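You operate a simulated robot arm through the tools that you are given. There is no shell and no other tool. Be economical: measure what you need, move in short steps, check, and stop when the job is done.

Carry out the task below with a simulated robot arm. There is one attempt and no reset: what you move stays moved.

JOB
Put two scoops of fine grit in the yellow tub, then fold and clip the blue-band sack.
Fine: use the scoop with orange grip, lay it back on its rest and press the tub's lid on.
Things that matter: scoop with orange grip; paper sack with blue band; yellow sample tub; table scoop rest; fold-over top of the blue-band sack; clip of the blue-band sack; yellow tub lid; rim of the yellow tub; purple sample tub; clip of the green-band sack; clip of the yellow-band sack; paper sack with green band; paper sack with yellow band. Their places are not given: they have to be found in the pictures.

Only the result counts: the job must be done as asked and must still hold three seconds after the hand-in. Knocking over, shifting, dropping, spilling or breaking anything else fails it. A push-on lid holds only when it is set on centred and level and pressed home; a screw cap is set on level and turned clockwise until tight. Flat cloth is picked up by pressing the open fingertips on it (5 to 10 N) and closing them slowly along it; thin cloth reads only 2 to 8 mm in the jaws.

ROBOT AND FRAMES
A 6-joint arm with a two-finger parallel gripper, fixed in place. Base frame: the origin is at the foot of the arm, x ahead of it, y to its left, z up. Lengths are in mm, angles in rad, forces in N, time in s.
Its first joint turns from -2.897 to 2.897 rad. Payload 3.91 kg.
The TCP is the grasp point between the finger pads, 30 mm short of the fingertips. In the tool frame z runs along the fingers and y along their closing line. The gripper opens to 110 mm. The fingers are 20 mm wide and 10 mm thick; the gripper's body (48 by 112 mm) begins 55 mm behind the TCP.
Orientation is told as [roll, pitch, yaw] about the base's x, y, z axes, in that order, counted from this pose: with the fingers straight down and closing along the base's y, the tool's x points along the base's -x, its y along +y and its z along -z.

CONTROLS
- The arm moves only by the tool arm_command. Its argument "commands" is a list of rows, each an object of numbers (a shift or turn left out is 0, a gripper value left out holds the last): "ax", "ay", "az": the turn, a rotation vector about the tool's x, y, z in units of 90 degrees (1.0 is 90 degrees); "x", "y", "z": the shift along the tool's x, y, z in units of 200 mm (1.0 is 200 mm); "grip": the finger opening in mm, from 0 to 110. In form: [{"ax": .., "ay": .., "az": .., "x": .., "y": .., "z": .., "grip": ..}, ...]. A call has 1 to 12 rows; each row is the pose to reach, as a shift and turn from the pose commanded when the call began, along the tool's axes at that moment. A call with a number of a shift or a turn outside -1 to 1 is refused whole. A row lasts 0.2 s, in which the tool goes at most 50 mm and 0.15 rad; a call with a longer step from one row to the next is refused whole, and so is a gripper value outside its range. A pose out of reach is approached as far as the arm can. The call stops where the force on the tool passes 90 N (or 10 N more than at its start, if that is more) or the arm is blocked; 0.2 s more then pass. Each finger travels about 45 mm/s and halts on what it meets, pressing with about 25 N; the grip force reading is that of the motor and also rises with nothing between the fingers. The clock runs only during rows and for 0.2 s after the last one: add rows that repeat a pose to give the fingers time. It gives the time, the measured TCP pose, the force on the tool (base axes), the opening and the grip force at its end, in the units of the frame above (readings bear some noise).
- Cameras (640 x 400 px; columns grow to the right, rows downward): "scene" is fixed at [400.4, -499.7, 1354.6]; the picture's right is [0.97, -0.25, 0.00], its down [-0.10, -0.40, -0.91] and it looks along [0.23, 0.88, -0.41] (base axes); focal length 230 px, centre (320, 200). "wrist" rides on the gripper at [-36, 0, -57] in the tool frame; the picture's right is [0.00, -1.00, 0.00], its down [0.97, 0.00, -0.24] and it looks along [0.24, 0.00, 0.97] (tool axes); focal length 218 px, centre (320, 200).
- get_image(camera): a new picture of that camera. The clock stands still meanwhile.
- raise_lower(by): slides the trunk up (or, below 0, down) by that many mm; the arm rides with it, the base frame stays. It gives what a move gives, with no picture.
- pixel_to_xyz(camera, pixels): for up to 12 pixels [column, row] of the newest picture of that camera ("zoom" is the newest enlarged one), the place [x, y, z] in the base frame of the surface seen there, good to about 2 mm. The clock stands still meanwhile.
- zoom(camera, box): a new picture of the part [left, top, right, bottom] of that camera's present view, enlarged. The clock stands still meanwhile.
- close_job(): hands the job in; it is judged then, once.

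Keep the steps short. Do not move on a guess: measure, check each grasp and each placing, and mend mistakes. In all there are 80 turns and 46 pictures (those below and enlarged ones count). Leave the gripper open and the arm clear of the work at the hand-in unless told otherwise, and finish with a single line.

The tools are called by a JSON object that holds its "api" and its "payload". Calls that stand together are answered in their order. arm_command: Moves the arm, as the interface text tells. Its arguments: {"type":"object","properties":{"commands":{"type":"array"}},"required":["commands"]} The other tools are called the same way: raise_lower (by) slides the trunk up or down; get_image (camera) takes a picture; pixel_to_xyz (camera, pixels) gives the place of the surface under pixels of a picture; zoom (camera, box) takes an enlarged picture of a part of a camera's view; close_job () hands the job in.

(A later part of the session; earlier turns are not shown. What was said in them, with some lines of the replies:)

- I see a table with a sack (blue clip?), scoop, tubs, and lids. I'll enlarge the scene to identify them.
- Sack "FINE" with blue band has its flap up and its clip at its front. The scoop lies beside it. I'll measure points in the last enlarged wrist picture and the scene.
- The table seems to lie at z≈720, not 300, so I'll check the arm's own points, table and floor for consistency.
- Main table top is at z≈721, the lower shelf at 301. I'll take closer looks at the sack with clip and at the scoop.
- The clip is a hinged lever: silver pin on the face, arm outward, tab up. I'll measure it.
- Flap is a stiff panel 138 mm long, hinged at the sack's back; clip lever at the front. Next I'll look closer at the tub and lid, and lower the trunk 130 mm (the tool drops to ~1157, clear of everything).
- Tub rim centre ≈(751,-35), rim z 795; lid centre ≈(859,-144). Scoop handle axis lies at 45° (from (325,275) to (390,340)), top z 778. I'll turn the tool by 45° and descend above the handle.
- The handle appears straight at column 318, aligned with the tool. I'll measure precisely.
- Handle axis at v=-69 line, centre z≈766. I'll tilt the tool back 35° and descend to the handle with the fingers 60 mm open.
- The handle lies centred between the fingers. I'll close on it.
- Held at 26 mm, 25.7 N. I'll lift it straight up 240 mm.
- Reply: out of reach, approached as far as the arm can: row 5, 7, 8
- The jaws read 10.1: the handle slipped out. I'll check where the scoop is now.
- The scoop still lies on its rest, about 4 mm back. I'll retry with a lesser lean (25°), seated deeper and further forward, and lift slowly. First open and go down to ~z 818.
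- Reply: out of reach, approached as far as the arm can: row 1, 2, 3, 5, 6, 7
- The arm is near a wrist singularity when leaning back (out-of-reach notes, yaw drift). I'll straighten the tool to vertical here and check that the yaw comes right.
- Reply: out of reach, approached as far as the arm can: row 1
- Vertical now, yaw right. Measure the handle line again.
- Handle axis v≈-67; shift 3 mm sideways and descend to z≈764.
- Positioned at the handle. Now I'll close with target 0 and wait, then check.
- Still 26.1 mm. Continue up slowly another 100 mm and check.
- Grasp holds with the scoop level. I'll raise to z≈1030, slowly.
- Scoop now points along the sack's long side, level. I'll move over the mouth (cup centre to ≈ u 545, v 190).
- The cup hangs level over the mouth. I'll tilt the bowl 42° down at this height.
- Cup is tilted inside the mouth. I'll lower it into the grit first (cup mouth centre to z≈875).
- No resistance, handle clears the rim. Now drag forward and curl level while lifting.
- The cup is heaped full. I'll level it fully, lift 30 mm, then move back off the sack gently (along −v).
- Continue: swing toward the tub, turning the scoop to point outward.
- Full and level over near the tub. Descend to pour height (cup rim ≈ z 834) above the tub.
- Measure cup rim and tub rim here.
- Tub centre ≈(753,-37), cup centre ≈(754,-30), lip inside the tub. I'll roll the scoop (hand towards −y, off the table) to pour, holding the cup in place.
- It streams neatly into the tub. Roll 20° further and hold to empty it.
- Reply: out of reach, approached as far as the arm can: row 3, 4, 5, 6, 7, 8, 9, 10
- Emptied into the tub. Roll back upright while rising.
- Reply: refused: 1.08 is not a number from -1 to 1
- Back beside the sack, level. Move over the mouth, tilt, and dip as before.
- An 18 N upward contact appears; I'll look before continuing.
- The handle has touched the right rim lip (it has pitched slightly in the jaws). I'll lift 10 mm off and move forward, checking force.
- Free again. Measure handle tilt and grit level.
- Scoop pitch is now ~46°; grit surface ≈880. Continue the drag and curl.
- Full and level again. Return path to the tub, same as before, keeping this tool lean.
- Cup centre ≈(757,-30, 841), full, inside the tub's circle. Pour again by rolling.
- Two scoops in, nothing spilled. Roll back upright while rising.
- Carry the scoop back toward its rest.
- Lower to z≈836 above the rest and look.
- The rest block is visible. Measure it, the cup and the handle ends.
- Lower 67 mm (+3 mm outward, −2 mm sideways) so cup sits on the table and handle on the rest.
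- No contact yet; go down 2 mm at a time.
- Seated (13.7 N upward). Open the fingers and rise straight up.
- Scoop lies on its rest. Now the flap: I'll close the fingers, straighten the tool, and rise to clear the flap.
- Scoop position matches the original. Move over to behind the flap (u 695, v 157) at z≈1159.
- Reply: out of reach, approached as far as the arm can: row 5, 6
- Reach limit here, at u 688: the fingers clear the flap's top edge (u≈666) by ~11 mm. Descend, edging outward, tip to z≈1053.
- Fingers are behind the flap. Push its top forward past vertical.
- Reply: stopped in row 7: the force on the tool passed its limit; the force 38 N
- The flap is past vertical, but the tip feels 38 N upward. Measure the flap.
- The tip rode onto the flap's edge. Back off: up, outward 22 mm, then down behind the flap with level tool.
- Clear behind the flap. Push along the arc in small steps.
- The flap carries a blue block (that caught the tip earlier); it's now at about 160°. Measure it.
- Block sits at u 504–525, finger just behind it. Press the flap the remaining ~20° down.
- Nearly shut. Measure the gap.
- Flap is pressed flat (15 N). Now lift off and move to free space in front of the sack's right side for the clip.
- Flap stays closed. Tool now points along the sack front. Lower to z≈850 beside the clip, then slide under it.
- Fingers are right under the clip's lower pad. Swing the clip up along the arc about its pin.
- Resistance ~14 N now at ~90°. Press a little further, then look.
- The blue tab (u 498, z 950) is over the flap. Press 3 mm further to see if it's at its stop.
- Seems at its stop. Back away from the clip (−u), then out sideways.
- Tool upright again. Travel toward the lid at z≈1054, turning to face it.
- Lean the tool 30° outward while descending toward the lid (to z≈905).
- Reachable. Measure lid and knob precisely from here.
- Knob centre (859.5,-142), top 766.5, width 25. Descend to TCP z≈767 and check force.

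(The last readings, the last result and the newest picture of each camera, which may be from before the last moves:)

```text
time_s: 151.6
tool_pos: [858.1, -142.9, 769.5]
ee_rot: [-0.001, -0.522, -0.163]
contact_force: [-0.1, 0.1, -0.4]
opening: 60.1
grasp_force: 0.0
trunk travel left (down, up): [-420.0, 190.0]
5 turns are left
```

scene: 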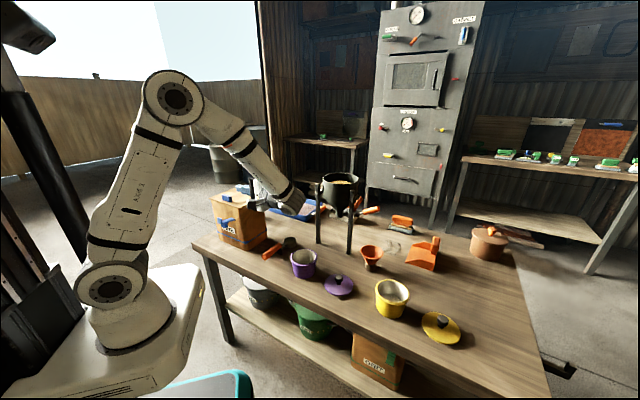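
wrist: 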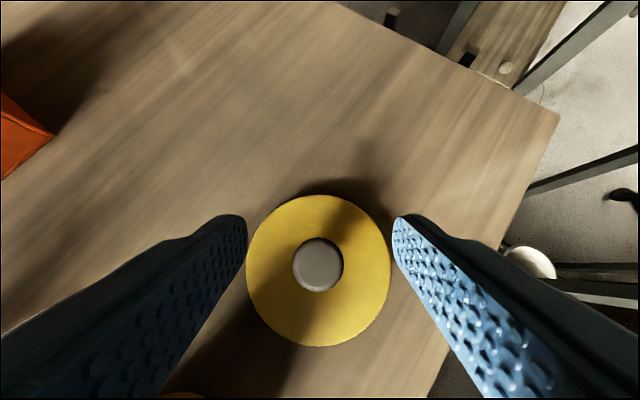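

Few turns left, so I'll batch: lower 2 mm and close on the knob, lift 110 mm, carry over the tub, and take the last enlarged picture.

{"api": "arm_command", "payload": {"commands": [{"x": 0.005, "z": 0.0087, "grip": 60}, {"x": 0.005, "z": 0.0087, "grip": 0}, {"x": 0.005, "z": 0.0087, "grip": 0}, {"x": 0.005, "z": 0.0087, "grip": 0}, {"x": 0.005, "z": 0.0087, "grip": 0}, {"x": 0.005, "z": 0.0087, "grip": 0}, {"x": 0.005, "z": 0.0087, "grip": 0}, {"x": 0.005, "z": 0.0087, "grip": 0}]}}

{"api": "arm_command", "payload": {"commands": [{"x": -0.01, "z": -0.0173}, {"x": -0.03, "z": -0.052}, {"x": -0.06, "z": -0.104}, {"x": -0.09, "z": -0.156}, {"x": -0.12, "z": -0.208}, {"x": -0.15, "z": -0.26}, {"x": -0.18, "z": -0.312}, {"x": -0.21, "z": -0.364}, {"x": -0.24, "z": -0.416}, {"x": -0.265, "z": -0.459}, {"x": -0.275, "z": -0.476}, {"x": -0.275, "z": -0.476}]}}

{"api": "arm_command", "payload": {"commands": [{"x": 0.01, "y": 0.0084, "z": -0.0058}, {"x": 0.045, "y": 0.038, "z": -0.026}, {"x": 0.1, "y": 0.084, "z": -0.0577}, {"x": 0.155, "y": 0.131, "z": -0.0894}, {"x": 0.21, "y": 0.177, "z": -0.121}, {"x": 0.27, "y": 0.228, "z": -0.156}, {"x": 0.33, "y": 0.278, "z": -0.19}, {"x": 0.39, "y": 0.329, "z": -0.225}, {"x": 0.45, "y": 0.379, "z": -0.2595}, {"x": 0.5, "y": 0.421, "z": -0.288}, {"x": 0.522, "y": 0.44, "z": -0.301}, {"x": 0.522, "y": 0.44, "z": -0.301}]}}

{"api": "zoom", "payload": {"camera": "scene", "box": [346, 255, 442, 315]}}

{"api": "pixel_to_xyz", "payload": {"camera": "zoom", "pixels": [[320, 170], [260, 200], [390, 200], [320, 230], [320, 250], [320, 270], [200, 210], [420, 260], [230, 260], [305, 285], [395, 275], [225, 170]]}}

```text
time_s: 153.4
tool_pos: [859.9, -142.0, 768.2]
ee_rot: [0.0, -0.521, -0.163]
contact_force: [0.0, 0.8, -0.2]
opening: 28.3
grasp_force: 24.9
trunk travel left (down, up): [-420.0, 190.0]
```

```text
time_s: 156.0
tool_pos: [860.6, -142.4, 878.9]
ee_rot: [0.0, -0.522, -0.162]
contact_force: [-0.7, 0.1, 0.1]
opening: 28.6
grasp_force: 24.5
trunk travel left (down, up): [-420.0, 190.0]
```

```text
time_s: 158.6
tool_pos: [754.5, -38.3, 878.5]
ee_rot: [0.0, -0.52, -0.162]
contact_force: [-0.5, 0.3, 0.0]
opening: 28.8
grasp_force: 25.3
trunk travel left (down, up): [-420.0, 190.0]
```

```text
6.67 times, centred on (394, 285) of scene
```

zoom: 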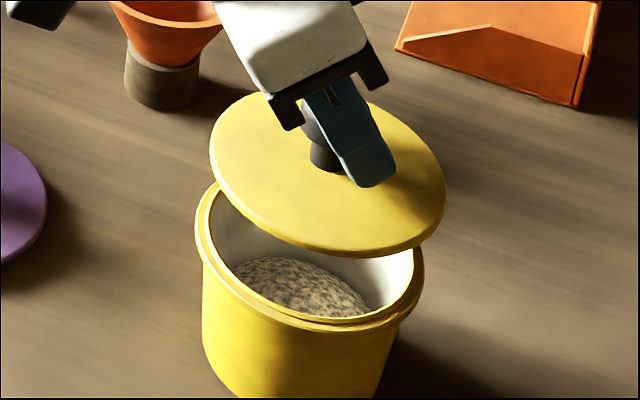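

```text
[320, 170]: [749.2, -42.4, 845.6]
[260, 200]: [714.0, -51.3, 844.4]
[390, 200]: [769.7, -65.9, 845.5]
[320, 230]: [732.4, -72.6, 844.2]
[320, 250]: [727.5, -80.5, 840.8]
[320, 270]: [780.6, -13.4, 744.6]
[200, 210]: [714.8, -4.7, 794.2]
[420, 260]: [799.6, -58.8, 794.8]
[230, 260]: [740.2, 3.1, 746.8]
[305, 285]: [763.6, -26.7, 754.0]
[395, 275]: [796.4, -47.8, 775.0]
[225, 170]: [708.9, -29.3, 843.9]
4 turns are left
```

Lid is held level (plate z≈844–845.6). Measure lid edge against tub rim.

{"api": "pixel_to_xyz", "payload": {"camera": "zoom", "pixels": [[214, 155], [443, 200], [270, 233], [350, 249], [410, 240], [226, 115], [199, 235], [210, 262], [250, 303], [310, 323], [370, 320], [418, 290]]}}

```text
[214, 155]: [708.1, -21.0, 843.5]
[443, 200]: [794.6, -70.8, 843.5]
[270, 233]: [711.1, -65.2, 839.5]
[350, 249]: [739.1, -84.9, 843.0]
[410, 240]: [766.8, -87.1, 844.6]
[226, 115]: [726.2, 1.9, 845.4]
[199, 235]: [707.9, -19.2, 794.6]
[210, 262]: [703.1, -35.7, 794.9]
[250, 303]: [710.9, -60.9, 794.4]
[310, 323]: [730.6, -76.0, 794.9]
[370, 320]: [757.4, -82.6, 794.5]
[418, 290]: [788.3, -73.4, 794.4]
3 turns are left
```

Lid centre is ≈(754.6,-38.9) and tub rim centre ≈(754.2,-35.7), so I'll shift 3 mm, set the lid on, release, straighten the tool with closed fingers above the knob, and press down (the call halts by itself at 90 N).

{"api": "arm_command", "payload": {"commands": [{"x": 0.004, "y": 0.0145, "z": -0.002}, {"x": 0.029, "y": 0.0145, "z": 0.041}, {"x": 0.054, "y": 0.0145, "z": 0.084}, {"x": 0.079, "y": 0.0145, "z": 0.128}, {"x": 0.094, "y": 0.0145, "z": 0.1537}, {"x": 0.099, "y": 0.0145, "z": 0.162}, {"x": 0.104, "y": 0.0145, "z": 0.171}, {"x": 0.109, "y": 0.0145, "z": 0.18}, {"x": 0.109, "y": 0.0145, "z": 0.18}]}}

{"api": "arm_command", "payload": {"commands": [{"grip": 35}, {"grip": 50}, {"grip": 60}, {"grip": 60}, {"grip": 60}, {"x": -0.02, "z": -0.035}, {"x": -0.06, "z": -0.104}, {"x": -0.11, "z": -0.19}, {"x": -0.15, "z": -0.26}, {"x": -0.15, "z": -0.26}]}}

{"api": "arm_command", "payload": {"commands": [{"ay": 0.07, "grip": 0}, {"ay": 0.14, "grip": 0}, {"ay": 0.21, "grip": 0}, {"ay": 0.28, "grip": 0}, {"ay": 0.333, "grip": 0}, {"ay": 0.333, "grip": 0}, {"ay": 0.333, "grip": 0}]}}

{"api": "arm_command", "payload": {"commands": [{"z": 0.06}, {"z": 0.11}, {"z": 0.125}, {"z": 0.14}, {"z": 0.15}, {"z": 0.16}, {"z": 0.17}, {"z": 0.18}, {"z": 0.19}, {"z": 0.2}, {"z": 0.21}, {"z": 0.22}]}}

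```text
time_s: 160.6
tool_pos: [755.3, -34.1, 836.6]
ee_rot: [-0.002, -0.522, -0.162]
contact_force: [0.4, -0.5, 0.4]
opening: 28.7
grasp_force: 25.1
trunk travel left (down, up): [-420.0, 190.0]
```

```text
time_s: 162.8
tool_pos: [754.7, -34.8, 896.9]
ee_rot: [0.0, -0.522, -0.163]
contact_force: [0.9, -0.1, -0.2]
opening: 60.0
grasp_force: 0.1
trunk travel left (down, up): [-420.0, 190.0]
```

```text
time_s: 164.4
tool_pos: [753.1, -33.7, 896.5]
ee_rot: [0.0, 0.002, -0.162]
contact_force: [0.4, -0.6, 0.5]
opening: 0.0
grasp_force: 24.4
trunk travel left (down, up): [-420.0, 190.0]
```

```text
time_s: 167.0
tool_pos: [751.8, -33.8, 863.2]
ee_rot: [0.004, -0.018, -0.161]
contact_force: [-1.3, -7.6, 61.5]
opening: 0.0
grasp_force: 24.3
trunk travel left (down, up): [-420.0, 190.0]
2 turns are left
```

Pressed with 61 N; knob top at z≈833 means the lid has gone ~7 mm over the rim. One final slightly firmer press, then rise, open the gripper, and retreat.

{"api": "arm_command", "payload": {"commands": [{"z": 0.01}, {"z": 0.02}, {"z": 0.025}, {"z": 0.025}, {"z": 0.025}]}}

{"api": "arm_command", "payload": {"commands": [{"z": -0.05}, {"z": -0.12}, {"z": -0.25}, {"z": -0.42}, {"z": -0.6}, {"z": -0.78}, {"z": -0.95}, {"z": -0.95, "x": 0.15, "grip": 60}, {"z": -0.95, "x": 0.35, "grip": 100}, {"z": -0.95, "x": 0.55, "grip": 100}, {"z": -0.95, "x": 0.6, "grip": 100}, {"z": -0.95, "x": 0.6, "grip": 100}]}}

{"api": "arm_command", "payload": {"commands": [{"grip": 100}, {"grip": 100}, {"grip": 100}, {"grip": 100}]}}

```text
time_s: 168.2
tool_pos: [752.6, -34.1, 863.1]
ee_rot: [0.004, -0.026, -0.163]
contact_force: [-2.4, -5.3, 75.8]
opening: 0.3
grasp_force: 25.3
trunk travel left (down, up): [-420.0, 190.0]
```

```text
time_s: 170.8
tool_pos: [634.5, -13.4, 1034.2]
ee_rot: [-0.001, -0.003, -0.161]
contact_force: [0.5, 0.2, 0.0]
opening: 100.3
grasp_force: 0.3
trunk travel left (down, up): [-420.0, 190.0]
```

```text
time_s: 171.8
tool_pos: [634.4, -13.2, 1033.6]
ee_rot: [0.0, 0.0, -0.161]
contact_force: [-0.8, -0.7, -0.5]
opening: 100.0
grasp_force: 0.1
trunk travel left (down, up): [-420.0, 190.0]
1 turns are left
```

The lid didn't move any further at 76 N, so it is pressed home. The arm is clear and the gripper is open, so I'm handing in.

{"api": "close_job", "payload": {}}

```text
The job is handed in.
```

I put two scoops of fine grit in the yellow tub, laid the scoop back on its rest, folded and clipped the blue-band sack, pressed the tub's lid on, and handed the job in; I had no picture left to check the clip after letting go of it or the seated lid.
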